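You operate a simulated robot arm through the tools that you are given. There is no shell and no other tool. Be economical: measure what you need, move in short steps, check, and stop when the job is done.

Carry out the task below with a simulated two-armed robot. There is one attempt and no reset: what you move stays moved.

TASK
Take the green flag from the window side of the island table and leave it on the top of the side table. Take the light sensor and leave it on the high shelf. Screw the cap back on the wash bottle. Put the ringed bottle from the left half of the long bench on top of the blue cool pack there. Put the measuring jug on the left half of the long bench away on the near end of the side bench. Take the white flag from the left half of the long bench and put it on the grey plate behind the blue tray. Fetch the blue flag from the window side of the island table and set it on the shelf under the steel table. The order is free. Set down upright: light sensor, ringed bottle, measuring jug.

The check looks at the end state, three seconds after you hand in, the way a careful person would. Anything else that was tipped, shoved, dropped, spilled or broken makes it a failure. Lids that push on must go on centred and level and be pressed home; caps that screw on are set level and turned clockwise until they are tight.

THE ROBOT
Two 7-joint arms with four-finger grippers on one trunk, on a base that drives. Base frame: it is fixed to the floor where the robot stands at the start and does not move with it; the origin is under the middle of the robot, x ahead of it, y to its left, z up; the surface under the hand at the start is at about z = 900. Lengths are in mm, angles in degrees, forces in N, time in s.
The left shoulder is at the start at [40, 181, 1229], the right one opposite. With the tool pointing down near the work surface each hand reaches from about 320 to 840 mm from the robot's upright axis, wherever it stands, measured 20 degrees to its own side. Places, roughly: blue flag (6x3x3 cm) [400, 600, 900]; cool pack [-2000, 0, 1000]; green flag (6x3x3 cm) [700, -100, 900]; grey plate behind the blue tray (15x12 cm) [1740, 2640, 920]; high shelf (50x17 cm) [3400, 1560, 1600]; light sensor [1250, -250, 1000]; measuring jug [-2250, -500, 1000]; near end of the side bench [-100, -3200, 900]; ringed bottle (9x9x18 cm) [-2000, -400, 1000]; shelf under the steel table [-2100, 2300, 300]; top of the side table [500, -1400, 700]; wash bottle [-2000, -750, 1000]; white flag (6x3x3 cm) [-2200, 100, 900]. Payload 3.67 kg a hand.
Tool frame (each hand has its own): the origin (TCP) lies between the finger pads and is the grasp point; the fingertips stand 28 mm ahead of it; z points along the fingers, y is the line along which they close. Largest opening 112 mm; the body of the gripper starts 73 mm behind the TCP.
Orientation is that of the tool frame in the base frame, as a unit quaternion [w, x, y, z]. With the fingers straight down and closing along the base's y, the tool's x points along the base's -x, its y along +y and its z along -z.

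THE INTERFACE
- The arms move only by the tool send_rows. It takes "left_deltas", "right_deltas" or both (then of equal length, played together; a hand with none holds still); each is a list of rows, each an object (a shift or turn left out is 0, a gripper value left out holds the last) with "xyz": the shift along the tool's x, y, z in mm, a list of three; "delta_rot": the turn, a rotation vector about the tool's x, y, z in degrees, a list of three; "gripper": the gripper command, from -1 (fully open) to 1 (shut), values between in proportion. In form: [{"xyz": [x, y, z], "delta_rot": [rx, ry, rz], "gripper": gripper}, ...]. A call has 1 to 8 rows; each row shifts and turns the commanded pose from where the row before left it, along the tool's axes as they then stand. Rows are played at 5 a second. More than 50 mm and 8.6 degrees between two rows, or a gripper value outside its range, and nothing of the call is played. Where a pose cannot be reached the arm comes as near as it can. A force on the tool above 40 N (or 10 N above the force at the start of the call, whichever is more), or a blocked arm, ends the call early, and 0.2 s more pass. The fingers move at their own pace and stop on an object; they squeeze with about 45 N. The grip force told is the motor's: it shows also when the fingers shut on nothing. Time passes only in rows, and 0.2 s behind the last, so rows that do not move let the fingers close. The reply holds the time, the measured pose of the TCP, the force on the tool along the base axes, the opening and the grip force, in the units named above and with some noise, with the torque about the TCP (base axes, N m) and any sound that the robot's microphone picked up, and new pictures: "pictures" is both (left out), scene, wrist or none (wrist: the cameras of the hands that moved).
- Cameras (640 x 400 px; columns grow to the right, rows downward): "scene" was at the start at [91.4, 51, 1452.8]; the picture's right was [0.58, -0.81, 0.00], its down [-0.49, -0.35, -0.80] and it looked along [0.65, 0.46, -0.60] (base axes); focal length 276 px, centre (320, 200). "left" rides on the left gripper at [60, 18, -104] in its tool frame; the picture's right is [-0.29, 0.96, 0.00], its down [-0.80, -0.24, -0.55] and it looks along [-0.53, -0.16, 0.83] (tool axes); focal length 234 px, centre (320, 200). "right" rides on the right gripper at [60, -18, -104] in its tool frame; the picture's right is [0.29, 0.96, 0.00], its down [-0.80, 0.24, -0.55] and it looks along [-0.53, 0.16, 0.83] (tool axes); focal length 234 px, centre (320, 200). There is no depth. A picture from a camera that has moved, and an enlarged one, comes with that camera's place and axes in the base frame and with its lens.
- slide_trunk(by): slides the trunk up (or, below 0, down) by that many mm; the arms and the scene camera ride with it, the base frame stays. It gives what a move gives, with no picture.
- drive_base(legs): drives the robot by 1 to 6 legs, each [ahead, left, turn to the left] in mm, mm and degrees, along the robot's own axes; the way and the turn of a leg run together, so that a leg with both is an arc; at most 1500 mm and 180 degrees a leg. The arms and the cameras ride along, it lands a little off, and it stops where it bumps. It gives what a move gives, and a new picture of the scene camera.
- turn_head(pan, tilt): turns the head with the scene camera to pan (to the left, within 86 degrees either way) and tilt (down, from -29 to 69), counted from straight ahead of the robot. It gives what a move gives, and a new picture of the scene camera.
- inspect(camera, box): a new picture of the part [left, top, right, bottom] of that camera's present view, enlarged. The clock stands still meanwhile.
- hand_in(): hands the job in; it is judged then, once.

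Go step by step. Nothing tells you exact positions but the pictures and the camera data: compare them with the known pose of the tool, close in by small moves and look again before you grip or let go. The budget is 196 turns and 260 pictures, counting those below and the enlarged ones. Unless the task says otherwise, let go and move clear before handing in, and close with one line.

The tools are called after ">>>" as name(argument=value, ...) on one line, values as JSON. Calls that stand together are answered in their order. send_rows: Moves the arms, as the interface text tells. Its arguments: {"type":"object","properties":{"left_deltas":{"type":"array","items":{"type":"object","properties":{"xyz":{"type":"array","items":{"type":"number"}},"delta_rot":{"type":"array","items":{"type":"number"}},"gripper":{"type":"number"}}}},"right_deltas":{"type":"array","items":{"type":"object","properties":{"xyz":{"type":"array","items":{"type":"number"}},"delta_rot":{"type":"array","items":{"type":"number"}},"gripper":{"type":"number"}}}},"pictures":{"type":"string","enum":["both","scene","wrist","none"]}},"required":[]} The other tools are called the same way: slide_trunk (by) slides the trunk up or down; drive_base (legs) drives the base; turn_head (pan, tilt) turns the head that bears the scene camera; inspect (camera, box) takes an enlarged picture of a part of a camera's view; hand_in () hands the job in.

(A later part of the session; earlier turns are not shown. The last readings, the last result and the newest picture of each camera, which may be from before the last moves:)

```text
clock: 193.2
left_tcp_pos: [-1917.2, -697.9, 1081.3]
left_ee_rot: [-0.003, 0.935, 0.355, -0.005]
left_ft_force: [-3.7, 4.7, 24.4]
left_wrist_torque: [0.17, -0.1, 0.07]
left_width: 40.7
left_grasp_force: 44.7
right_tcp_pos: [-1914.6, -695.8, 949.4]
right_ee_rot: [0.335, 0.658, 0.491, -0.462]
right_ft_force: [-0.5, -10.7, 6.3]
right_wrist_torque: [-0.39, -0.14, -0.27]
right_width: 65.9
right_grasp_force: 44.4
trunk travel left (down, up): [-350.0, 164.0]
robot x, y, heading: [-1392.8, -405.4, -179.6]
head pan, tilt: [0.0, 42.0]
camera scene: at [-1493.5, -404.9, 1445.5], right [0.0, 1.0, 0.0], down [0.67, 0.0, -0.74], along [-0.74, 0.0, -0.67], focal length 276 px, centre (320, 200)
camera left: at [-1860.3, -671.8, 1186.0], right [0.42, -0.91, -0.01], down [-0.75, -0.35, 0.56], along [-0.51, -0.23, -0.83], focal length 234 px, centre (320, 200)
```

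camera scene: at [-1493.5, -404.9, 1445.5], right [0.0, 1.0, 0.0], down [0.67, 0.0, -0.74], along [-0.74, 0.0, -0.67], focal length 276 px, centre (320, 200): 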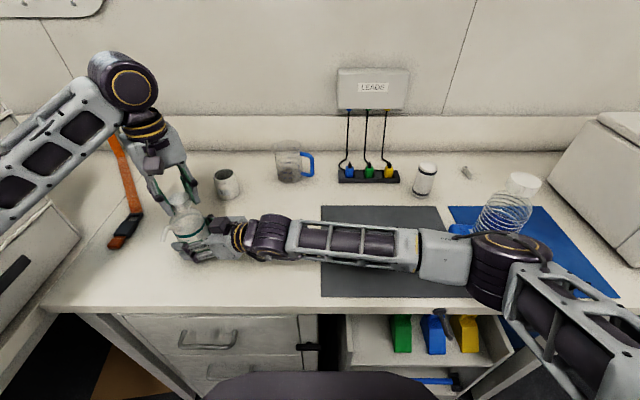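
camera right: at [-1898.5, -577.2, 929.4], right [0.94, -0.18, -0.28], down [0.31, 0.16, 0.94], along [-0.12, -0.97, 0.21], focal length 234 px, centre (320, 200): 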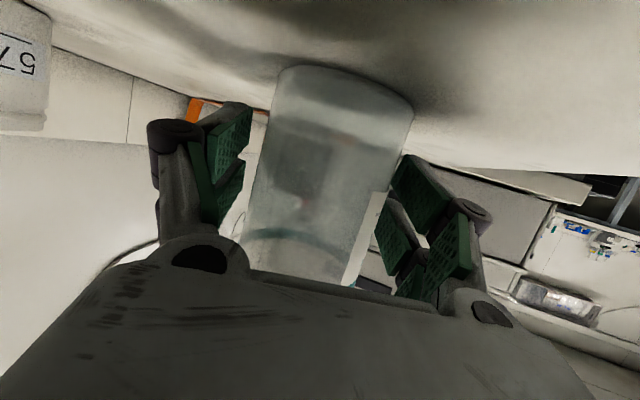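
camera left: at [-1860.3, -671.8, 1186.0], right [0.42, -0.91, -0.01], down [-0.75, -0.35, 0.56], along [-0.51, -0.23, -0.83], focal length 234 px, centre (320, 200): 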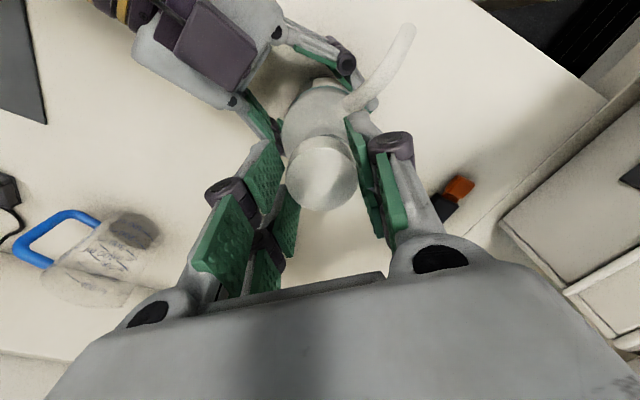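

>>> send_rows(left_deltas=[{"delta_rot": [0, 0, 8.5]}, {"delta_rot": [0, 0, 8.5]}, {"delta_rot": [0, 0, 8.5]}, {"delta_rot": [0, 0, 8.5]}, {"delta_rot": [0, 0, 8.5]}, {"delta_rot": [0, 0, 8.5]}], pictures="none")

>>> inspect(camera="left", box=[230, 60, 420, 220])

>>> inspect(camera="scene", box=[150, 160, 240, 240])

```text
clock: 194.7
left_tcp_pos: [-1915.6, -697.7, 1082.2]
left_ee_rot: [-0.001, 0.997, -0.081, -0.005]
left_ft_force: [4.0, 13.3, 34.3]
left_wrist_torque: [0.39, -0.44, 0.12]
left_width: 40.7
left_grasp_force: 45.0
right_tcp_pos: [-1913.9, -696.8, 950.3]
right_ee_rot: [0.335, 0.658, 0.491, -0.462]
right_ft_force: [-9.2, -22.3, 4.3]
right_wrist_torque: [0.03, -0.49, -0.44]
right_width: 65.9
right_grasp_force: 45.5
trunk travel left (down, up): [-350.0, 164.0]
robot x, y, heading: [-1393.3, -410.1, -179.9]
head pan, tilt: [0.0, 42.0]
```

```text
2.50 times, centred on (325, 140) of left
camera zoom: at [-1860.5, -725.4, 1185.4], right [-0.44, -0.9, 0.0], down [-0.74, 0.37, 0.56], along [-0.51, 0.25, -0.83], focal length 585 px, centre (308, 350)
```

zoom: 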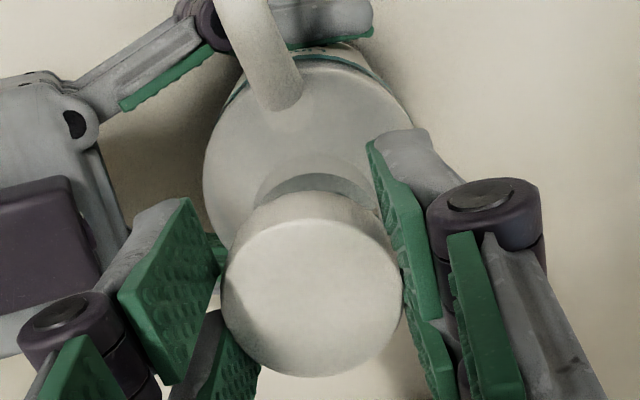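

```text
5.00 times, centred on (195, 200) of scene
camera zoom: at [-1493.0, -404.9, 1445.5], right [0.0, 1.0, 0.0], down [0.67, 0.0, -0.74], along [-0.74, 0.0, -0.67], focal length 1382 px, centre (945, 200)
```

zoom: 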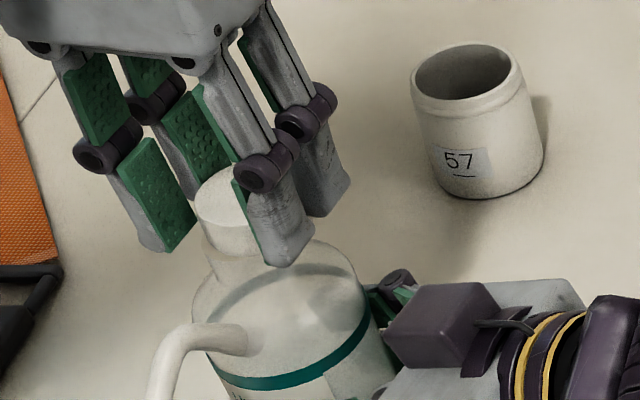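

The cap is not properly centred on the neck: I can still see the rim on the robot side. I'm lifting slightly and measuring again.

>>> send_rows(left_deltas=[{"xyz": [0, 0, -8]}, {"xyz": [0, 0, -10]}], pictures="none")

>>> inspect(camera="left", box=[230, 60, 420, 220])

>>> inspect(camera="scene", box=[150, 160, 240, 240])

```text
clock: 195.2
left_tcp_pos: [-1917.1, -700.5, 1098.3]
left_ee_rot: [0.0, 0.997, -0.079, -0.004]
left_ft_force: [-0.3, -0.1, 0.9]
left_wrist_torque: [0.03, 0.01, -0.02]
left_width: 40.7
left_grasp_force: 45.4
right_tcp_pos: [-1914.7, -695.5, 948.7]
right_ee_rot: [0.336, 0.657, 0.491, -0.462]
right_ft_force: [4.2, -0.2, 13.6]
right_wrist_torque: [-0.39, -0.54, 0.02]
right_width: 65.8
right_grasp_force: 44.9
trunk travel left (down, up): [-350.0, 164.0]
robot x, y, heading: [-1391.1, -408.6, -180.0]
head pan, tilt: [0.0, 42.0]
```

```text
2.50 times, centred on (325, 140) of left
camera zoom: at [-1859.9, -726.7, 1201.2], right [-0.44, -0.9, 0.0], down [-0.75, 0.36, 0.56], along [-0.5, 0.24, -0.83], focal length 585 px, centre (308, 350)
```

zoom: 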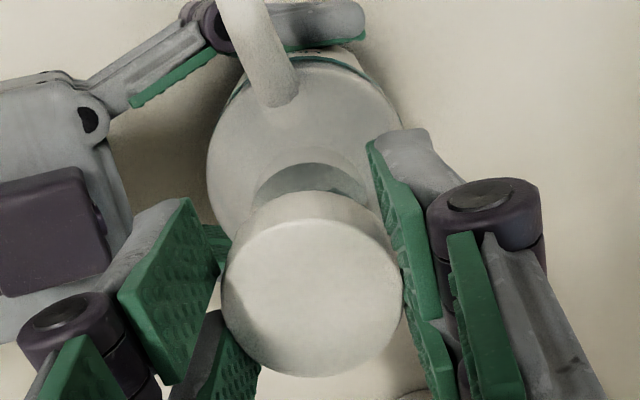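

```text
5.00 times, centred on (195, 200) of scene
camera zoom: at [-1493.4, -405.0, 1445.3], right [0.0, 1.0, 0.0], down [0.67, 0.0, -0.74], along [-0.74, 0.0, -0.67], focal length 1382 px, centre (945, 200)
```

zoom: 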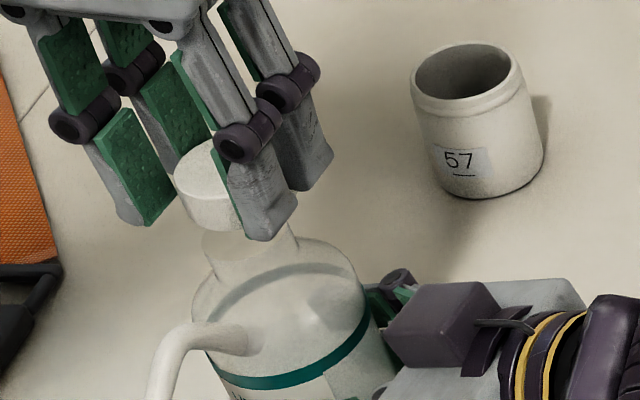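

>>> send_rows(left_deltas=[{"xyz": [3.5, 0.75, -4]}, {"delta_rot": [0, 0, -8.5]}, {"delta_rot": [0, 0, -8.5]}, {"delta_rot": [0, 0, -8.5]}, {"delta_rot": [0, 0, -8.5]}, {"delta_rot": [0, 0, -8.5]}, {"delta_rot": [0, 0, -8.5]}, {"delta_rot": [0, 0, -8.5]}], pictures="none")

>>> inspect(camera="left", box=[230, 60, 420, 220])

>>> send_rows(left_deltas=[{"delta_rot": [0, 0, -8.5]}, {"delta_rot": [0, 0, -8.5]}, {"delta_rot": [0, 0, -8.5]}, {"delta_rot": [0, 0, -8.5]}, {"delta_rot": [0, 0, -8.5]}, {"delta_rot": [0, 0, -8.5]}, {"delta_rot": [0, 0, -8.5]}], pictures="none")

>>> inspect(camera="left", box=[230, 60, 420, 220])

```text
clock: 197.1
left_tcp_pos: [-1913.3, -699.9, 1101.8]
left_ee_rot: [-0.003, 0.905, 0.426, -0.004]
left_ft_force: [0.7, 0.4, -0.3]
left_wrist_torque: [0.01, -0.04, -0.01]
left_width: 40.8
left_grasp_force: 44.8
right_tcp_pos: [-1914.5, -697.3, 950.4]
right_ee_rot: [0.335, 0.658, 0.491, -0.462]
right_ft_force: [3.8, -0.4, 16.0]
right_wrist_torque: [-0.46, -0.59, 0.07]
right_width: 66.1
right_grasp_force: 44.5
trunk travel left (down, up): [-350.0, 164.0]
robot x, y, heading: [-1389.1, -402.3, -179.9]
head pan, tilt: [0.0, 42.0]
```

```text
2.50 times, centred on (325, 140) of left
camera zoom: at [-1861.5, -665.1, 1206.5], right [0.55, -0.83, -0.01], down [-0.69, -0.46, 0.56], along [-0.47, -0.31, -0.83], focal length 585 px, centre (308, 350)
```

zoom: 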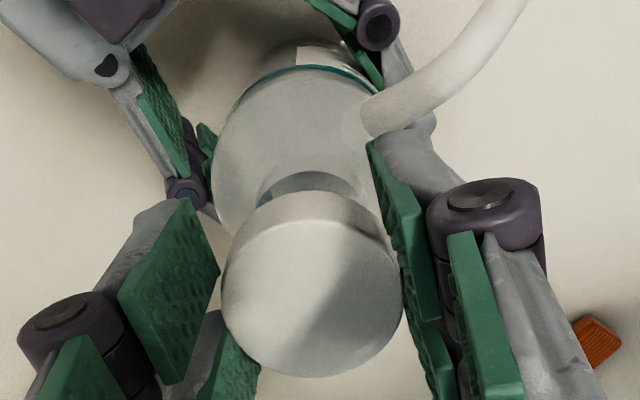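

```text
clock: 198.7
left_tcp_pos: [-1913.2, -700.2, 1102.5]
left_ee_rot: [-0.005, 0.575, 0.818, -0.003]
left_ft_force: [0.5, 0.3, 0.3]
left_wrist_torque: [0.03, 0.03, -0.03]
left_width: 40.5
left_grasp_force: 45.4
right_tcp_pos: [-1914.3, -696.0, 948.6]
right_ee_rot: [0.336, 0.657, 0.49, -0.463]
right_ft_force: [2.3, -1.6, 17.8]
right_wrist_torque: [-0.52, -0.54, 0.05]
right_width: 66.1
right_grasp_force: 44.5
trunk travel left (down, up): [-350.0, 164.0]
robot x, y, heading: [-1390.3, -408.5, -179.5]
head pan, tilt: [0.0, 42.0]
```

```text
2.50 times, centred on (325, 140) of left
camera zoom: at [-1917.1, -637.4, 1207.4], right [1.0, 0.06, -0.01], down [0.05, -0.83, 0.55], along [0.02, -0.55, -0.83], focal length 585 px, centre (308, 350)
```

zoom: 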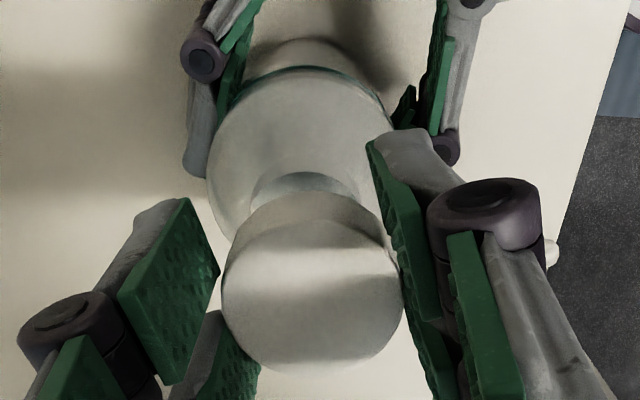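

I have the neck offset from three views and I'm correcting by (−2.3, −1.6) mm, then lowering onto the thread again.

>>> send_rows(left_deltas=[{"xyz": [-0.7, -2.7, 0]}, {"xyz": [0, 0, 8]}, {"xyz": [0, 0, 8]}, {"xyz": [0, 0, 3]}, {"xyz": [0, 0, 2]}], pictures="none")

>>> inspect(camera="left", box=[230, 60, 420, 220])

```text
clock: 199.8
left_tcp_pos: [-1917.2, -700.6, 1082.8]
left_ee_rot: [-0.004, 0.574, 0.819, -0.004]
left_ft_force: [-0.4, 0.3, 0.2]
left_wrist_torque: [0.01, -0.03, 0.02]
left_width: 40.5
left_grasp_force: 44.7
right_tcp_pos: [-1914.7, -697.3, 949.1]
right_ee_rot: [0.336, 0.658, 0.491, -0.462]
right_ft_force: [1.6, -0.6, 18.8]
right_wrist_torque: [-0.49, -0.55, 0.0]
right_width: 66.0
right_grasp_force: 45.0
trunk travel left (down, up): [-350.0, 164.0]
robot x, y, heading: [-1393.5, -408.7, -179.7]
head pan, tilt: [0.0, 42.0]
```

```text
2.50 times, centred on (325, 140) of left
camera zoom: at [-1919.3, -638.6, 1186.7], right [1.0, 0.05, -0.01], down [0.05, -0.83, 0.55], along [0.02, -0.55, -0.83], focal length 585 px, centre (308, 350)
```

zoom: 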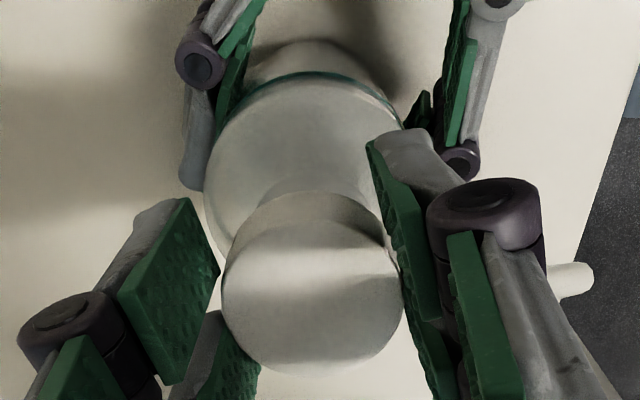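

>>> send_rows(left_deltas=[{"xyz": [0, 0, 1.5]}, {"xyz": [0, 0, 1.5]}, {"xyz": [0, 0, 1.5]}], pictures="none")

```text
clock: 200.8
left_tcp_pos: [-1917.2, -701.1, 1081.5]
left_ee_rot: [-0.008, 0.575, 0.818, -0.004]
left_ft_force: [3.8, -1.2, 12.0]
left_wrist_torque: [0.05, -0.33, -0.06]
left_width: 40.3
left_grasp_force: 45.3
right_tcp_pos: [-1914.7, -695.4, 948.9]
right_ee_rot: [0.336, 0.659, 0.489, -0.462]
right_ft_force: [2.8, 1.2, 4.0]
right_wrist_torque: [-0.51, -0.99, 0.1]
right_width: 65.9
right_grasp_force: 44.8
trunk travel left (down, up): [-350.0, 164.0]
robot x, y, heading: [-1393.6, -402.6, -179.7]
head pan, tilt: [0.0, 42.0]
stopped in row 3 (left hand): the force on the tool passed its limit at 41 N (the readings are from after the stop); the commanded pose is now the measured one
```

>>> send_rows(left_deltas=[{"xyz": [0, 0, -1.5]}, {"xyz": [0.25, 1.7, 0]}, {"xyz": [0, 0, 1.5]}, {"xyz": [0, 0, 1]}, {"xyz": [0, 0, 1]}], pictures="none")

```text
clock: 202.0
left_tcp_pos: [-1917.9, -699.3, 1081.6]
left_ee_rot: [-0.01, 0.575, 0.818, -0.005]
left_ft_force: [-1.4, -3.1, 27.1]
left_wrist_torque: [0.17, -0.15, 0.02]
left_width: 40.6
left_grasp_force: 45.1
right_tcp_pos: [-1915.7, -696.8, 948.8]
right_ee_rot: [0.335, 0.659, 0.49, -0.462]
right_ft_force: [0.4, -4.4, 5.9]
right_wrist_torque: [-1.32, -0.45, -0.15]
right_width: 65.9
right_grasp_force: 44.5
trunk travel left (down, up): [-350.0, 164.0]
robot x, y, heading: [-1393.3, -402.8, -179.6]
head pan, tilt: [0.0, 42.0]
```

>>> send_rows(left_deltas=[{"xyz": [0, 0, -1.5]}, {"xyz": [1.1, 1.3, 0]}, {"xyz": [0, 0, 1.5]}], pictures="none")

>>> inspect(camera="scene", box=[160, 180, 220, 230])

>>> inspect(camera="left", box=[270, 110, 380, 200])

```text
clock: 202.8
left_tcp_pos: [-1916.7, -699.8, 1080.8]
left_ee_rot: [-0.011, 0.574, 0.819, -0.004]
left_ft_force: [-4.3, -7.6, 35.7]
left_wrist_torque: [0.21, 0.24, 0.07]
left_width: 40.7
left_grasp_force: 44.9
right_tcp_pos: [-1915.4, -695.6, 950.3]
right_ee_rot: [0.335, 0.659, 0.491, -0.462]
right_ft_force: [-0.3, -2.5, 6.1]
right_wrist_torque: [-1.7, -0.52, -0.37]
right_width: 66.1
right_grasp_force: 44.7
trunk travel left (down, up): [-350.0, 164.0]
robot x, y, heading: [-1390.1, -407.1, -179.7]
head pan, tilt: [0.0, 42.0]
```

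```text
8.00 times, centred on (190, 205) of scene
camera zoom: at [-1492.8, -405.2, 1445.6], right [0.0, 1.0, 0.0], down [0.67, 0.0, -0.74], along [-0.74, 0.0, -0.67], focal length 2211 px, centre (1360, 160)
```

zoom: 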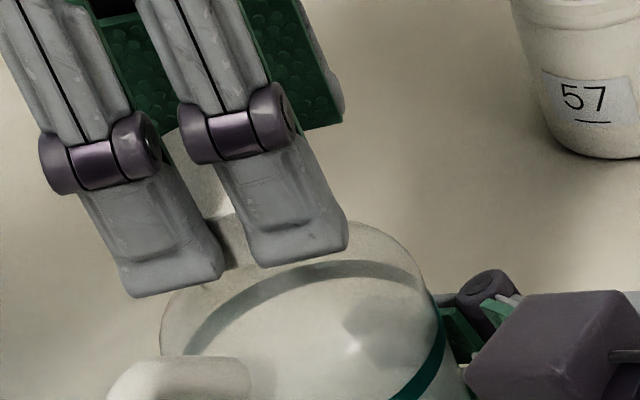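

```text
4.44 times, centred on (325, 155) of left
camera zoom: at [-1917.2, -637.5, 1185.5], right [1.0, 0.05, -0.02], down [0.06, -0.83, 0.55], along [0.01, -0.55, -0.84], focal length 1041 px, centre (298, 400)
```

zoom: 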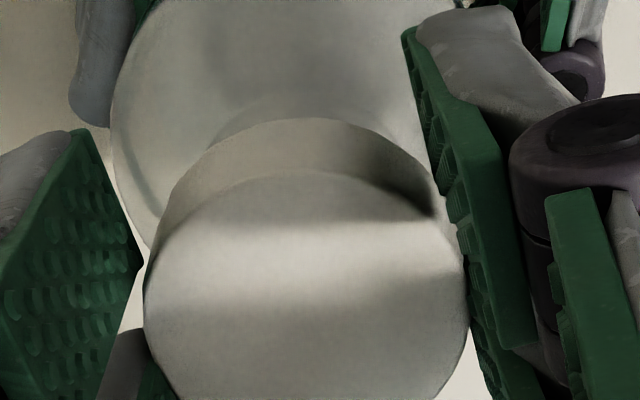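

>>> send_rows(left_deltas=[{"xyz": [0, 0, -2]}, {"xyz": [2.3, 0.8, 0]}, {"xyz": [0, 0, 1.5]}, {"xyz": [0, 0, 0.5]}], pictures="none")

```text
clock: 203.8
left_tcp_pos: [-1916.5, -695.3, 1080.8]
left_ee_rot: [-0.01, 0.574, 0.819, -0.004]
left_ft_force: [-5.6, -13.4, 33.6]
left_wrist_torque: [-0.02, 0.32, 0.1]
left_width: 40.6
left_grasp_force: 45.0
right_tcp_pos: [-1914.6, -695.9, 950.2]
right_ee_rot: [0.334, 0.659, 0.49, -0.463]
right_ft_force: [2.2, 6.1, 9.9]
right_wrist_torque: [-1.36, -0.37, -0.17]
right_width: 65.8
right_grasp_force: 45.0
trunk travel left (down, up): [-350.0, 164.0]
robot x, y, heading: [-1388.4, -402.5, -180.0]
head pan, tilt: [0.0, 42.0]
```

I'm lifting again to measure the lateral offset in two perpendicular views.

>>> send_rows(left_deltas=[{"xyz": [0, 0, -12]}, {"xyz": [0, 0, -12]}, {}], pictures="none")

>>> inspect(camera="left", box=[250, 90, 390, 200])

>>> send_rows(left_deltas=[{"delta_rot": [0, 0, 8.2]}, {"delta_rot": [0, 0, 8.2]}, {"delta_rot": [0, 0, 8.2]}, {"delta_rot": [0, 0, 8.2]}, {"delta_rot": [0, 0, 8.2]}, {"delta_rot": [0, 0, 8.2]}, {"delta_rot": [0, 0, 8.2]}, {"delta_rot": [0, 0, 8.2]}], pictures="none")

>>> send_rows(left_deltas=[{"delta_rot": [0, 0, 8.2]}, {"delta_rot": [0, 0, 8.2]}, {"delta_rot": [0, 0, 8.2]}], pictures="none")

>>> inspect(camera="left", box=[250, 90, 390, 200])

```text
clock: 204.6
left_tcp_pos: [-1914.8, -694.9, 1102.2]
left_ee_rot: [-0.008, 0.575, 0.818, -0.003]
left_ft_force: [0.4, 0.1, 0.5]
left_wrist_torque: [-0.01, -0.01, 0.01]
left_width: 40.6
left_grasp_force: 45.2
right_tcp_pos: [-1915.8, -697.0, 949.0]
right_ee_rot: [0.336, 0.658, 0.491, -0.462]
right_ft_force: [3.0, 2.6, 18.3]
right_wrist_torque: [0.45, -0.55, -0.01]
right_width: 65.8
right_grasp_force: 44.9
trunk travel left (down, up): [-350.0, 164.0]
robot x, y, heading: [-1391.5, -406.7, -179.7]
head pan, tilt: [0.0, 42.0]
```

```text
3.64 times, centred on (320, 145) of left
camera zoom: at [-1916.0, -633.5, 1206.8], right [1.0, 0.05, -0.02], down [0.05, -0.83, 0.55], along [0.02, -0.55, -0.83], focal length 852 px, centre (320, 400)
```

zoom: 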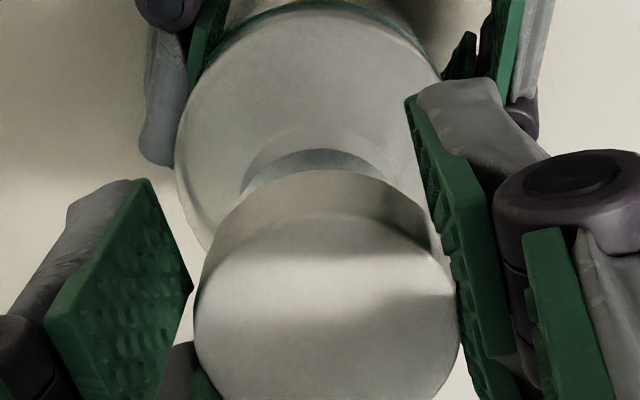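

```text
clock: 206.4
left_tcp_pos: [-1913.6, -697.6, 1102.4]
left_ee_rot: [-0.005, 0.927, 0.375, -0.008]
left_ft_force: [0.3, 0.1, 0.4]
left_wrist_torque: [0.01, 0.03, -0.01]
left_width: 40.8
left_grasp_force: 44.9
right_tcp_pos: [-1915.8, -697.5, 949.3]
right_ee_rot: [0.335, 0.658, 0.49, -0.463]
right_ft_force: [1.7, -2.0, 22.8]
right_wrist_torque: [0.31, -0.58, -0.08]
right_width: 66.1
right_grasp_force: 44.7
trunk travel left (down, up): [-350.0, 164.0]
robot x, y, heading: [-1390.7, -403.6, -180.0]
head pan, tilt: [0.0, 42.0]
```

```text
clock: 207.2
left_tcp_pos: [-1914.8, -696.9, 1103.1]
left_ee_rot: [-0.004, 0.985, 0.17, -0.008]
left_ft_force: [0.0, -0.3, -0.1]
left_wrist_torque: [0.03, 0.01, -0.02]
left_width: 40.6
left_grasp_force: 45.0
right_tcp_pos: [-1914.6, -696.6, 950.2]
right_ee_rot: [0.335, 0.659, 0.49, -0.463]
right_ft_force: [0.3, -0.9, 22.3]
right_wrist_torque: [0.26, -0.63, -0.08]
right_width: 65.6
right_grasp_force: 45.2
trunk travel left (down, up): [-350.0, 164.0]
robot x, y, heading: [-1388.5, -408.1, -179.6]
head pan, tilt: [0.0, 42.0]
```

```text
3.64 times, centred on (320, 145) of left
camera zoom: at [-1850.5, -693.9, 1206.1], right [0.05, -1.0, 0.0], down [-0.82, -0.04, 0.57], along [-0.57, -0.02, -0.82], focal length 852 px, centre (320, 400)
```

zoom: 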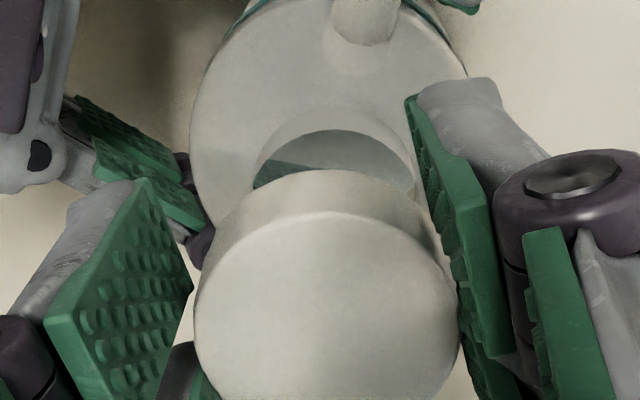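

>>> send_rows(left_deltas=[{"xyz": [-1.6, 1.0, 0], "delta_rot": [-0.6, 0.8, 0]}, {"delta_rot": [0, 0, -8.2]}, {"delta_rot": [0, 0, -8.2]}, {"delta_rot": [0, 0, -8.2]}, {"delta_rot": [0, 0, -8.2]}, {"delta_rot": [0, 0, -8.2]}, {"delta_rot": [0, 0, -8.2]}, {"delta_rot": [0, 0, -8.2]}], pictures="none")

>>> send_rows(left_deltas=[{"delta_rot": [0, 0, -8.2]}, {"delta_rot": [0, 0, -8.2]}, {"delta_rot": [0, 0, -8.2]}, {"delta_rot": [0, 0, -8.2]}, {"xyz": [0, 0, 9]}, {"xyz": [0, 0, 9]}, {"xyz": [0, 0, 2]}], pictures="none")

>>> inspect(camera="left", box=[250, 90, 390, 200])

```text
clock: 209.0
left_tcp_pos: [-1916.5, -698.3, 1103.2]
left_ee_rot: [0.001, 0.782, 0.624, -0.002]
left_ft_force: [-0.3, 0.5, 0.2]
left_wrist_torque: [-0.01, 0.01, -0.02]
left_width: 40.5
left_grasp_force: 45.2
right_tcp_pos: [-1916.0, -696.5, 948.2]
right_ee_rot: [0.335, 0.659, 0.49, -0.462]
right_ft_force: [1.5, -3.0, 23.4]
right_wrist_torque: [0.18, -0.59, -0.08]
right_width: 65.9
right_grasp_force: 45.6
trunk travel left (down, up): [-350.0, 164.0]
robot x, y, heading: [-1395.0, -408.6, -179.8]
head pan, tilt: [0.0, 42.0]
```

```text
clock: 210.6
left_tcp_pos: [-1916.9, -699.6, 1082.0]
left_ee_rot: [0.0, 0.575, 0.818, -0.002]
left_ft_force: [-0.3, 0.0, 0.2]
left_wrist_torque: [0.02, 0.01, -0.02]
left_width: 40.7
left_grasp_force: 45.1
right_tcp_pos: [-1914.9, -696.5, 948.5]
right_ee_rot: [0.335, 0.658, 0.491, -0.462]
right_ft_force: [1.4, -2.0, 22.5]
right_wrist_torque: [0.14, -0.57, -0.05]
right_width: 65.7
right_grasp_force: 44.6
trunk travel left (down, up): [-350.0, 164.0]
robot x, y, heading: [-1390.7, -404.0, -180.0]
head pan, tilt: [0.0, 42.0]
```

```text
3.64 times, centred on (320, 145) of left
camera zoom: at [-1920.0, -636.5, 1186.7], right [1.0, 0.05, 0.0], down [0.05, -0.83, 0.55], along [0.03, -0.55, -0.83], focal length 852 px, centre (320, 400)
```

zoom: 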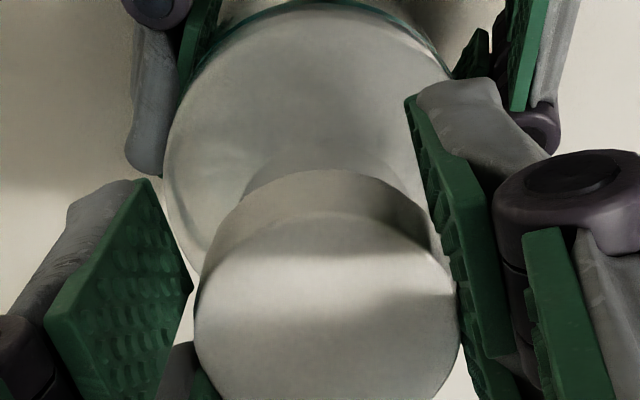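

>>> send_rows(left_deltas=[{"xyz": [0, 0, 0.8], "delta_rot": [0, 0, 8.4]}, {"xyz": [0, 0, 0.5], "delta_rot": [0, 0, 8.4]}, {"xyz": [0, 0, 0.4], "delta_rot": [0, 0, 8.4]}, {"xyz": [0, 0, 0.3], "delta_rot": [0, 0, 8.4]}, {"xyz": [0, 0, 0.2], "delta_rot": [0, 0, 8.4]}, {"xyz": [0, 0, 0.2], "delta_rot": [0, 0, 8.4]}, {"xyz": [0, 0, 0.2], "delta_rot": [0, 0, 8.4]}, {"xyz": [0, 0, 0.2], "delta_rot": [0, 0, 8.4]}], pictures="none")

>>> inspect(camera="left", box=[250, 90, 390, 200])

```text
clock: 212.4
left_tcp_pos: [-1915.6, -699.7, 1081.6]
left_ee_rot: [0.0, 0.932, 0.362, -0.001]
left_ft_force: [3.6, 4.2, 19.1]
left_wrist_torque: [-0.05, -0.33, 0.16]
left_width: 40.3
left_grasp_force: 45.2
right_tcp_pos: [-1915.8, -695.6, 948.8]
right_ee_rot: [0.335, 0.658, 0.491, -0.462]
right_ft_force: [-6.8, -13.2, 13.1]
right_wrist_torque: [0.07, -0.74, -0.37]
right_width: 65.9
right_grasp_force: 45.1
trunk travel left (down, up): [-350.0, 164.0]
robot x, y, heading: [-1393.3, -409.1, -179.7]
head pan, tilt: [0.0, 42.0]
```

```text
3.64 times, centred on (320, 145) of left
camera zoom: at [-1859.4, -671.4, 1184.9], right [0.43, -0.9, 0.0], down [-0.75, -0.36, 0.56], along [-0.5, -0.24, -0.83], focal length 852 px, centre (320, 400)
```

zoom: 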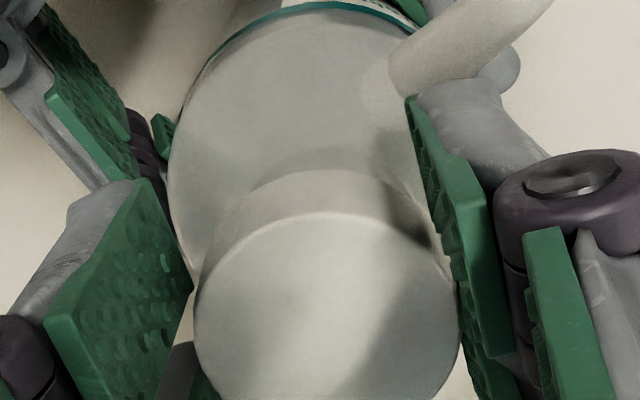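

The rim is covered now and there is some turning resistance, which looks good. I'm continuing clockwise.

>>> send_rows(left_deltas=[{"xyz": [0, 0, 0.1], "delta_rot": [0, 0, 8.4]}, {"xyz": [0, 0, 0.1], "delta_rot": [0, 0, 8.4]}, {"xyz": [0, 0, 0.1], "delta_rot": [0, 0, 8.4]}, {"xyz": [0, 0, 0.1], "delta_rot": [0, 0, 8.4]}, {"xyz": [0, 0, 0.1], "delta_rot": [0, 0, 8.4]}, {"xyz": [0, 0, 0.1], "delta_rot": [0, 0, 8.4]}, {"xyz": [0, 0, 0.1], "delta_rot": [0, 0, 8.4]}, {"xyz": [0, 0, 0.1], "delta_rot": [0, 0, 8.4]}], pictures="none")

>>> inspect(camera="left", box=[250, 90, 390, 200])

>>> inspect(camera="scene", box=[150, 160, 240, 240])

```text
clock: 214.2
left_tcp_pos: [-1916.9, -699.4, 1079.7]
left_ee_rot: [0.002, 0.977, -0.213, 0.001]
left_ft_force: [16.0, -17.4, 2.3]
left_wrist_torque: [-0.57, -0.53, 0.2]
left_width: 40.3
left_grasp_force: 44.4
right_tcp_pos: [-1917.1, -695.1, 948.7]
right_ee_rot: [0.335, 0.659, 0.49, -0.462]
right_ft_force: [-15.6, 15.9, 11.7]
right_wrist_torque: [-1.73, -1.31, -0.31]
right_width: 66.2
right_grasp_force: 44.7
trunk travel left (down, up): [-350.0, 164.0]
robot x, y, heading: [-1392.3, -405.4, -179.9]
head pan, tilt: [0.0, 42.0]
```

```text
3.64 times, centred on (320, 145) of left
camera zoom: at [-1869.5, -740.7, 1183.3], right [-0.66, -0.75, 0.0], down [-0.63, 0.55, 0.55], along [-0.42, 0.36, -0.83], focal length 852 px, centre (320, 400)
```

zoom: 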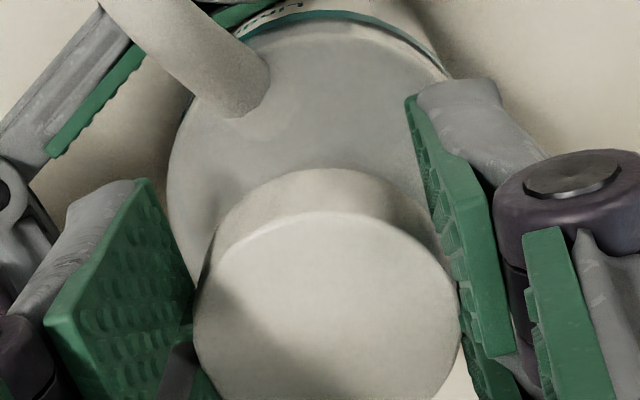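

```text
5.00 times, centred on (195, 200) of scene
camera zoom: at [-1494.2, -405.4, 1445.4], right [0.0, 1.0, 0.0], down [0.67, 0.0, -0.74], along [-0.74, 0.0, -0.67], focal length 1382 px, centre (945, 200)
```

zoom: 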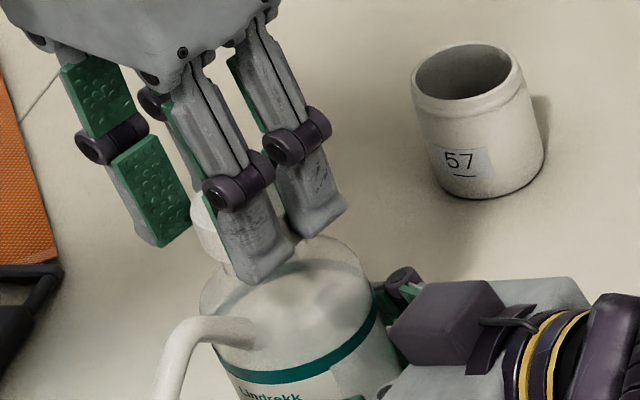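

The thread has caught: the downward force has dropped and the cap is sinking. I'm regripping for the next stroke.

>>> send_rows(left_deltas=[{"gripper": 0.0}, {}, {"xyz": [1.6, 0.7, 0]}, {"delta_rot": [0, 0, -8.4]}, {"delta_rot": [0, 0, -8.4]}, {"delta_rot": [0, 0, -8.4]}, {"delta_rot": [0, 0, -8.4]}, {"delta_rot": [0, 0, -8.4]}], pictures="none")

>>> send_rows(left_deltas=[{"delta_rot": [0, 0, -8.4]}, {"delta_rot": [0, 0, -8.4]}, {"delta_rot": [0, 0, -8.4]}, {"delta_rot": [0, 0, -8.4]}, {"delta_rot": [0, 0, -8.4]}, {"delta_rot": [0, 0, -8.4]}, {"delta_rot": [0, 0, -8.4]}, {"delta_rot": [0, 0, -8.4]}], pictures="none")

>>> send_rows(left_deltas=[{"delta_rot": [0, 0, -8.4]}, {"delta_rot": [0, 0, -8.4]}, {"delta_rot": [0, 0, -8.4]}, {}], pictures="none")

>>> inspect(camera="left", box=[250, 90, 390, 200])

>>> inspect(camera="scene", box=[150, 160, 240, 240])

```text
clock: 216.0
left_tcp_pos: [-1915.8, -700.1, 1079.5]
left_ee_rot: [0.001, 0.988, 0.152, 0.0]
left_ft_force: [0.0, -0.3, -0.2]
left_wrist_torque: [0.01, 0.01, -0.04]
left_width: 55.8
left_grasp_force: 0.0
right_tcp_pos: [-1915.5, -696.2, 948.3]
right_ee_rot: [0.335, 0.659, 0.49, -0.462]
right_ft_force: [3.0, -1.2, 3.6]
right_wrist_torque: [-0.22, -0.31, 0.03]
right_width: 66.3
right_grasp_force: 44.7
trunk travel left (down, up): [-350.0, 164.0]
robot x, y, heading: [-1393.9, -405.3, -179.7]
head pan, tilt: [0.0, 42.0]
```

```text
clock: 217.8
left_tcp_pos: [-1917.3, -699.4, 1078.7]
left_ee_rot: [0.001, 0.738, 0.675, -0.002]
left_ft_force: [-0.2, 0.2, 0.4]
left_wrist_torque: [0.0, 0.02, 0.0]
left_width: 55.9
left_grasp_force: 0.0
right_tcp_pos: [-1916.4, -696.0, 946.9]
right_ee_rot: [0.335, 0.659, 0.491, -0.461]
right_ft_force: [3.0, -0.6, 5.2]
right_wrist_torque: [-0.12, -0.28, 0.04]
right_width: 66.1
right_grasp_force: 45.0
trunk travel left (down, up): [-350.0, 164.0]
robot x, y, heading: [-1390.3, -404.2, -179.8]
head pan, tilt: [0.0, 42.0]
```

```text
clock: 218.8
left_tcp_pos: [-1915.8, -700.5, 1079.0]
left_ee_rot: [0.0, 0.574, 0.819, -0.001]
left_ft_force: [0.3, -0.5, 1.0]
left_wrist_torque: [-0.02, -0.01, 0.01]
left_width: 55.9
left_grasp_force: 0.1
right_tcp_pos: [-1916.0, -696.3, 948.6]
right_ee_rot: [0.335, 0.658, 0.491, -0.461]
right_ft_force: [2.0, -0.3, 3.6]
right_wrist_torque: [-0.05, -0.28, 0.01]
right_width: 65.9
right_grasp_force: 45.2
trunk travel left (down, up): [-350.0, 164.0]
robot x, y, heading: [-1393.7, -405.6, -179.5]
head pan, tilt: [0.0, 42.0]
```

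```text
3.64 times, centred on (320, 145) of left
camera zoom: at [-1919.5, -637.6, 1182.8], right [1.0, 0.06, 0.0], down [0.05, -0.83, 0.56], along [0.03, -0.55, -0.83], focal length 852 px, centre (320, 400)
```

zoom: 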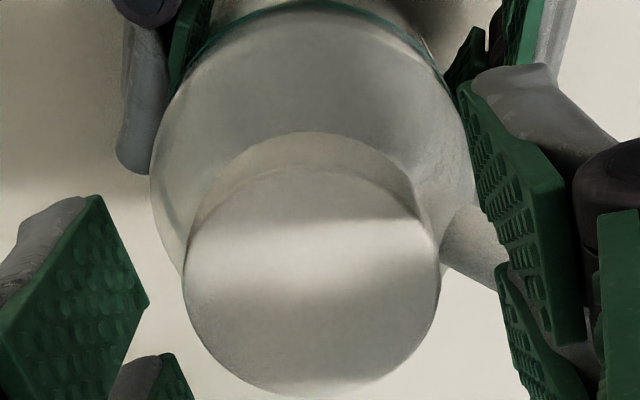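

```text
5.00 times, centred on (195, 200) of scene
camera zoom: at [-1495.0, -405.7, 1445.3], right [0.0, 1.0, 0.0], down [0.67, 0.0, -0.74], along [-0.74, 0.0, -0.67], focal length 1382 px, centre (945, 200)
```

zoom: 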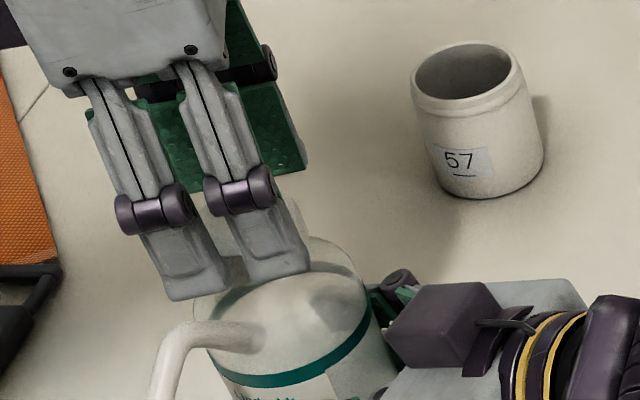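

The cap sits on the thread by itself, about 4 mm off the tool axis. I'm recentring, gripping and making the next clockwise stroke.

>>> send_rows(left_deltas=[{"xyz": [3.5, -1, 3]}, {"gripper": 1}, {}, {}, {"delta_rot": [0, 0, 8.4]}, {"delta_rot": [0, 0, 8.4]}, {"xyz": [0, 0, 0.1], "delta_rot": [0, 0, 8.4]}, {"xyz": [0, 0, 0.1], "delta_rot": [0, 0, 8.4]}], pictures="none")

>>> send_rows(left_deltas=[{"xyz": [0, 0, 0.1], "delta_rot": [0, 0, 8.4]}, {"xyz": [0, 0, 0.1], "delta_rot": [0, 0, 8.4]}, {"xyz": [0, 0, 0.1], "delta_rot": [0, 0, 8.4]}, {"xyz": [0, 0, 0.1], "delta_rot": [0, 0, 8.4]}, {"xyz": [0, 0, 0.1], "delta_rot": [0, 0, 8.4]}, {"xyz": [0, 0, 0.1], "delta_rot": [0, 0, 8.4]}], pictures="none")

>>> send_rows(left_deltas=[{"xyz": [0, 0, 0.1], "delta_rot": [0, 0, 8.4]}, {"xyz": [0, 0, 0.1], "delta_rot": [0, 0, 8.4]}, {"xyz": [0, 0, 0.1], "delta_rot": [0, 0, 8.4]}, {"xyz": [0, 0, 0.1], "delta_rot": [0, 0, 8.4]}, {"xyz": [0, 0, 0.1], "delta_rot": [0, 0, 8.4]}, {"xyz": [0, 0, 0.1], "delta_rot": [0, 0, 8.4]}], pictures="none")

>>> inspect(camera="left", box=[250, 90, 390, 200])

```text
clock: 220.6
left_tcp_pos: [-1917.4, -696.7, 1074.4]
left_ee_rot: [0.0, 0.788, 0.615, 0.001]
left_ft_force: [10.8, 6.1, 2.1]
left_wrist_torque: [0.13, -0.19, 0.05]
left_width: 39.6
left_grasp_force: 45.3
right_tcp_pos: [-1918.1, -696.7, 947.8]
right_ee_rot: [0.335, 0.66, 0.49, -0.461]
right_ft_force: [-9.0, -7.4, 3.6]
right_wrist_torque: [0.42, -1.52, -0.03]
right_width: 66.2
right_grasp_force: 44.9
trunk travel left (down, up): [-350.0, 164.0]
robot x, y, heading: [-1391.6, -407.8, -179.8]
head pan, tilt: [0.0, 42.0]
```

```text
clock: 222.0
left_tcp_pos: [-1916.9, -698.7, 1074.4]
left_ee_rot: [0.001, 0.975, 0.223, 0.0]
left_ft_force: [24.4, -8.7, 2.2]
left_wrist_torque: [-0.3, -0.8, 0.12]
left_width: 39.4
left_grasp_force: 45.2
right_tcp_pos: [-1918.2, -694.9, 947.5]
right_ee_rot: [0.334, 0.66, 0.49, -0.461]
right_ft_force: [-24.4, 6.7, 4.0]
right_wrist_torque: [-1.03, -2.11, -0.09]
right_width: 66.3
right_grasp_force: 45.3
trunk travel left (down, up): [-350.0, 164.0]
robot x, y, heading: [-1392.1, -405.7, -179.9]
head pan, tilt: [0.0, 42.0]
```

```text
clock: 223.4
left_tcp_pos: [-1917.4, -697.7, 1073.8]
left_ee_rot: [0.002, 0.977, -0.213, 0.002]
left_ft_force: [16.1, -26.0, -0.1]
left_wrist_torque: [-1.3, -0.39, 0.06]
left_width: 39.3
left_grasp_force: 45.2
right_tcp_pos: [-1919.0, -695.3, 947.7]
right_ee_rot: [0.334, 0.66, 0.489, -0.462]
right_ft_force: [-18.3, 27.9, 10.4]
right_wrist_torque: [-1.46, -1.51, -0.14]
right_width: 66.9
right_grasp_force: 44.4
trunk travel left (down, up): [-350.0, 164.0]
robot x, y, heading: [-1393.3, -405.5, -179.8]
head pan, tilt: [0.0, 42.0]
```

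```text
3.64 times, centred on (320, 145) of left
camera zoom: at [-1870.8, -738.4, 1179.3], right [-0.66, -0.75, 0.0], down [-0.63, 0.55, 0.55], along [-0.41, 0.36, -0.84], focal length 852 px, centre (320, 400)
```

zoom: 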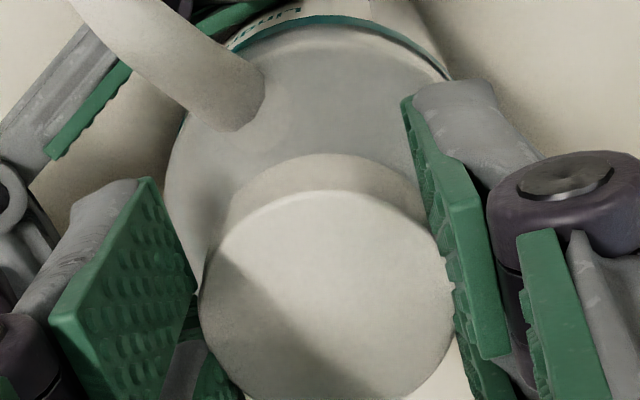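

The thread is turning well. I'm doing the next stroke: open, swing back, regrip with a small centring correction, and turn on.

>>> send_rows(left_deltas=[{"gripper": 0.0}, {}, {"delta_rot": [0, 0, -8.4]}, {"delta_rot": [0, 0, -8.4]}, {"delta_rot": [0, 0, -8.4]}, {"delta_rot": [0, 0, -8.4]}, {"delta_rot": [0, 0, -8.4]}, {"delta_rot": [0, 0, -8.4]}], pictures="none")

>>> send_rows(left_deltas=[{"delta_rot": [0, 0, -8.4]}, {"delta_rot": [0, 0, -8.4]}, {"delta_rot": [0, 0, -8.4]}, {"delta_rot": [0, 0, -8.4]}, {"delta_rot": [0, 0, -8.4]}, {"delta_rot": [0, 0, -8.4]}, {"delta_rot": [0, 0, -8.4]}, {"delta_rot": [0, 0, -8.4]}], pictures="none")

>>> send_rows(left_deltas=[{"delta_rot": [0, 0, -8.4]}, {"delta_rot": [0, 0, -8.4], "xyz": [-1.4, 0, 0]}, {"gripper": 1}, {}, {}, {"xyz": [0, 0, 0.1], "delta_rot": [0, 0, 8.4]}, {"xyz": [0, 0, 0.1], "delta_rot": [0, 0, 8.4]}], pictures="none")

>>> send_rows(left_deltas=[{"xyz": [0, 0, 0.1], "delta_rot": [0, 0, 8.4]}, {"xyz": [0, 0, 0.1], "delta_rot": [0, 0, 8.4]}, {"xyz": [0, 0, 0.1], "delta_rot": [0, 0, 8.4]}, {"xyz": [0, 0, 0.1], "delta_rot": [0, 0, 8.4]}, {"xyz": [0, 0, 0.1], "delta_rot": [0, 0, 8.4]}, {"xyz": [0, 0, 0.1], "delta_rot": [0, 0, 8.4]}, {"xyz": [0, 0, 0.1], "delta_rot": [0, 0, 8.4]}], pictures="none")

>>> send_rows(left_deltas=[{"xyz": [0, 0, 0.1], "delta_rot": [0, 0, 8.4]}, {"xyz": [0, 0, 0.1], "delta_rot": [0, 0, 8.4]}, {"xyz": [0, 0, 0.1], "delta_rot": [0, 0, 8.4]}, {"xyz": [0, 0, 0.1], "delta_rot": [0, 0, 8.4]}, {"xyz": [0, 0, 0.1], "delta_rot": [0, 0, 8.4]}, {"xyz": [0, 0, 0.1], "delta_rot": [0, 0, 8.4]}, {"xyz": [0, 0, 0.1], "delta_rot": [0, 0, 8.4]}], pictures="none")

```text
clock: 225.2
left_tcp_pos: [-1917.6, -697.5, 1074.5]
left_ee_rot: [0.002, 0.974, 0.226, 0.001]
left_ft_force: [-0.4, 0.2, -0.2]
left_wrist_torque: [-0.01, 0.01, 0.03]
left_width: 56.1
left_grasp_force: 0.0
right_tcp_pos: [-1917.9, -696.3, 947.4]
right_ee_rot: [0.335, 0.659, 0.49, -0.462]
right_ft_force: [-0.2, 0.7, -0.2]
right_wrist_torque: [0.03, -0.06, -0.02]
right_width: 65.9
right_grasp_force: 44.6
trunk travel left (down, up): [-350.0, 164.0]
robot x, y, heading: [-1397.8, -406.4, -180.1]
head pan, tilt: [0.0, 42.0]
```

```text
clock: 227.0
left_tcp_pos: [-1919.0, -696.7, 1072.9]
left_ee_rot: [0.0, 0.688, 0.726, 0.0]
left_ft_force: [0.0, -0.7, 0.6]
left_wrist_torque: [0.0, 0.01, -0.02]
left_width: 56.0
left_grasp_force: 0.0
right_tcp_pos: [-1916.4, -696.5, 946.7]
right_ee_rot: [0.335, 0.66, 0.49, -0.462]
right_ft_force: [0.2, 0.7, 1.0]
right_wrist_torque: [0.02, 0.0, -0.01]
right_width: 66.0
right_grasp_force: 44.8
trunk travel left (down, up): [-350.0, 164.0]
robot x, y, heading: [-1392.3, -407.2, -179.8]
head pan, tilt: [0.0, 42.0]
```

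```text
clock: 228.6
left_tcp_pos: [-1918.2, -699.3, 1073.1]
left_ee_rot: [0.001, 0.687, 0.726, -0.001]
left_ft_force: [5.8, -4.4, 0.2]
left_wrist_torque: [-0.13, -0.05, 1.48]
left_width: 39.9
left_grasp_force: 44.5
right_tcp_pos: [-1917.4, -696.1, 946.6]
right_ee_rot: [0.334, 0.66, 0.489, -0.462]
right_ft_force: [-5.7, 4.8, 1.4]
right_wrist_torque: [-0.48, -0.61, -1.51]
right_width: 65.9
right_grasp_force: 44.3
trunk travel left (down, up): [-350.0, 164.0]
robot x, y, heading: [-1395.2, -405.6, -179.9]
head pan, tilt: [0.0, 42.0]
```

```text
clock: 230.2
left_tcp_pos: [-1919.3, -699.1, 1072.2]
left_ee_rot: [0.002, 0.956, 0.293, 0.0]
left_ft_force: [11.7, -11.0, -0.9]
left_wrist_torque: [-0.32, -0.32, 1.25]
left_width: 39.7
left_grasp_force: 45.5
right_tcp_pos: [-1917.5, -695.8, 947.0]
right_ee_rot: [0.334, 0.66, 0.49, -0.461]
right_ft_force: [-12.8, 10.9, -0.5]
right_wrist_torque: [-1.07, -1.15, -1.3]
right_width: 66.3
right_grasp_force: 44.5
trunk travel left (down, up): [-350.0, 164.0]
robot x, y, heading: [-1390.4, -406.7, -179.6]
head pan, tilt: [0.0, 42.0]
```

```text
clock: 231.8
left_tcp_pos: [-1919.0, -698.7, 1072.2]
left_ee_rot: [0.0, 0.977, -0.212, 0.001]
left_ft_force: [13.1, -11.0, 4.2]
left_wrist_torque: [-0.29, -0.32, 1.58]
left_width: 39.6
left_grasp_force: 45.5
right_tcp_pos: [-1918.2, -696.1, 947.3]
right_ee_rot: [0.335, 0.659, 0.491, -0.461]
right_ft_force: [-12.2, 10.5, -2.7]
right_wrist_torque: [-1.01, -1.27, -1.65]
right_width: 66.1
right_grasp_force: 44.8
trunk travel left (down, up): [-350.0, 164.0]
robot x, y, heading: [-1393.1, -401.7, -179.9]
head pan, tilt: [0.0, 42.0]
```

The torque rose to about 1.5 Nm and stays there, so the cap is tight and the fingers are slipping on it. I'm releasing the cap and rising.

>>> send_rows(left_deltas=[{"gripper": -0.2}, {}, {"xyz": [0, 0, -30]}, {"xyz": [0, 0, -45]}, {"xyz": [0, 0, -45]}, {"xyz": [0, 0, -20]}], pictures="none")

>>> inspect(camera="scene", box=[140, 150, 260, 250])

>>> inspect(camera="left", box=[220, 20, 420, 160])

```text
clock: 233.2
left_tcp_pos: [-1918.1, -699.9, 1211.4]
left_ee_rot: [0.0, 0.977, -0.213, 0.001]
left_ft_force: [0.2, -0.5, 1.2]
left_wrist_torque: [0.01, -0.01, -0.04]
left_width: 67.4
left_grasp_force: 0.1
right_tcp_pos: [-1916.3, -697.8, 947.3]
right_ee_rot: [0.335, 0.659, 0.491, -0.461]
right_ft_force: [0.2, -0.1, -2.3]
right_wrist_torque: [-0.01, -0.01, 0.03]
right_width: 66.1
right_grasp_force: 45.6
trunk travel left (down, up): [-350.0, 164.0]
robot x, y, heading: [-1389.9, -406.7, -180.0]
head pan, tilt: [0.0, 42.0]
```

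```text
4.00 times, centred on (200, 200) of scene
camera zoom: at [-1495.3, -405.7, 1445.2], right [0.0, 1.0, 0.0], down [0.67, 0.0, -0.74], along [-0.74, 0.0, -0.67], focal length 1106 px, centre (800, 200)
```

zoom: 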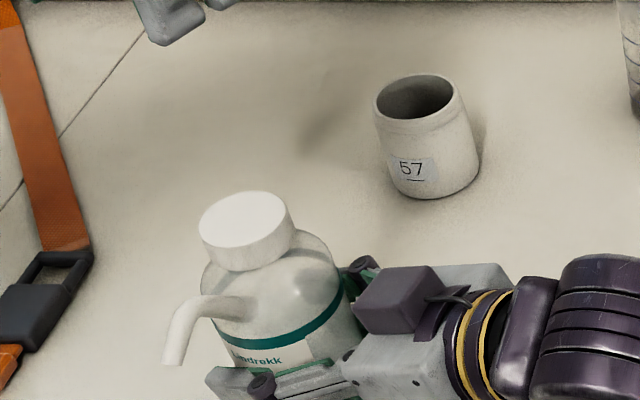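

```text
2.86 times, centred on (320, 90) of left
camera zoom: at [-1871.0, -740.1, 1315.9], right [-0.66, -0.75, 0.0], down [-0.63, 0.55, 0.55], along [-0.41, 0.36, -0.83], focal length 669 px, centre (320, 514)
```

zoom: 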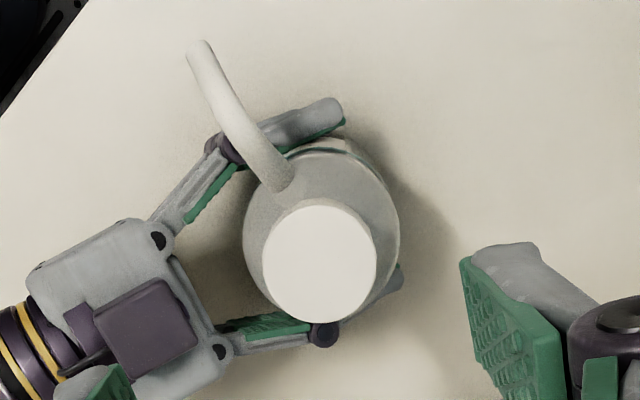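

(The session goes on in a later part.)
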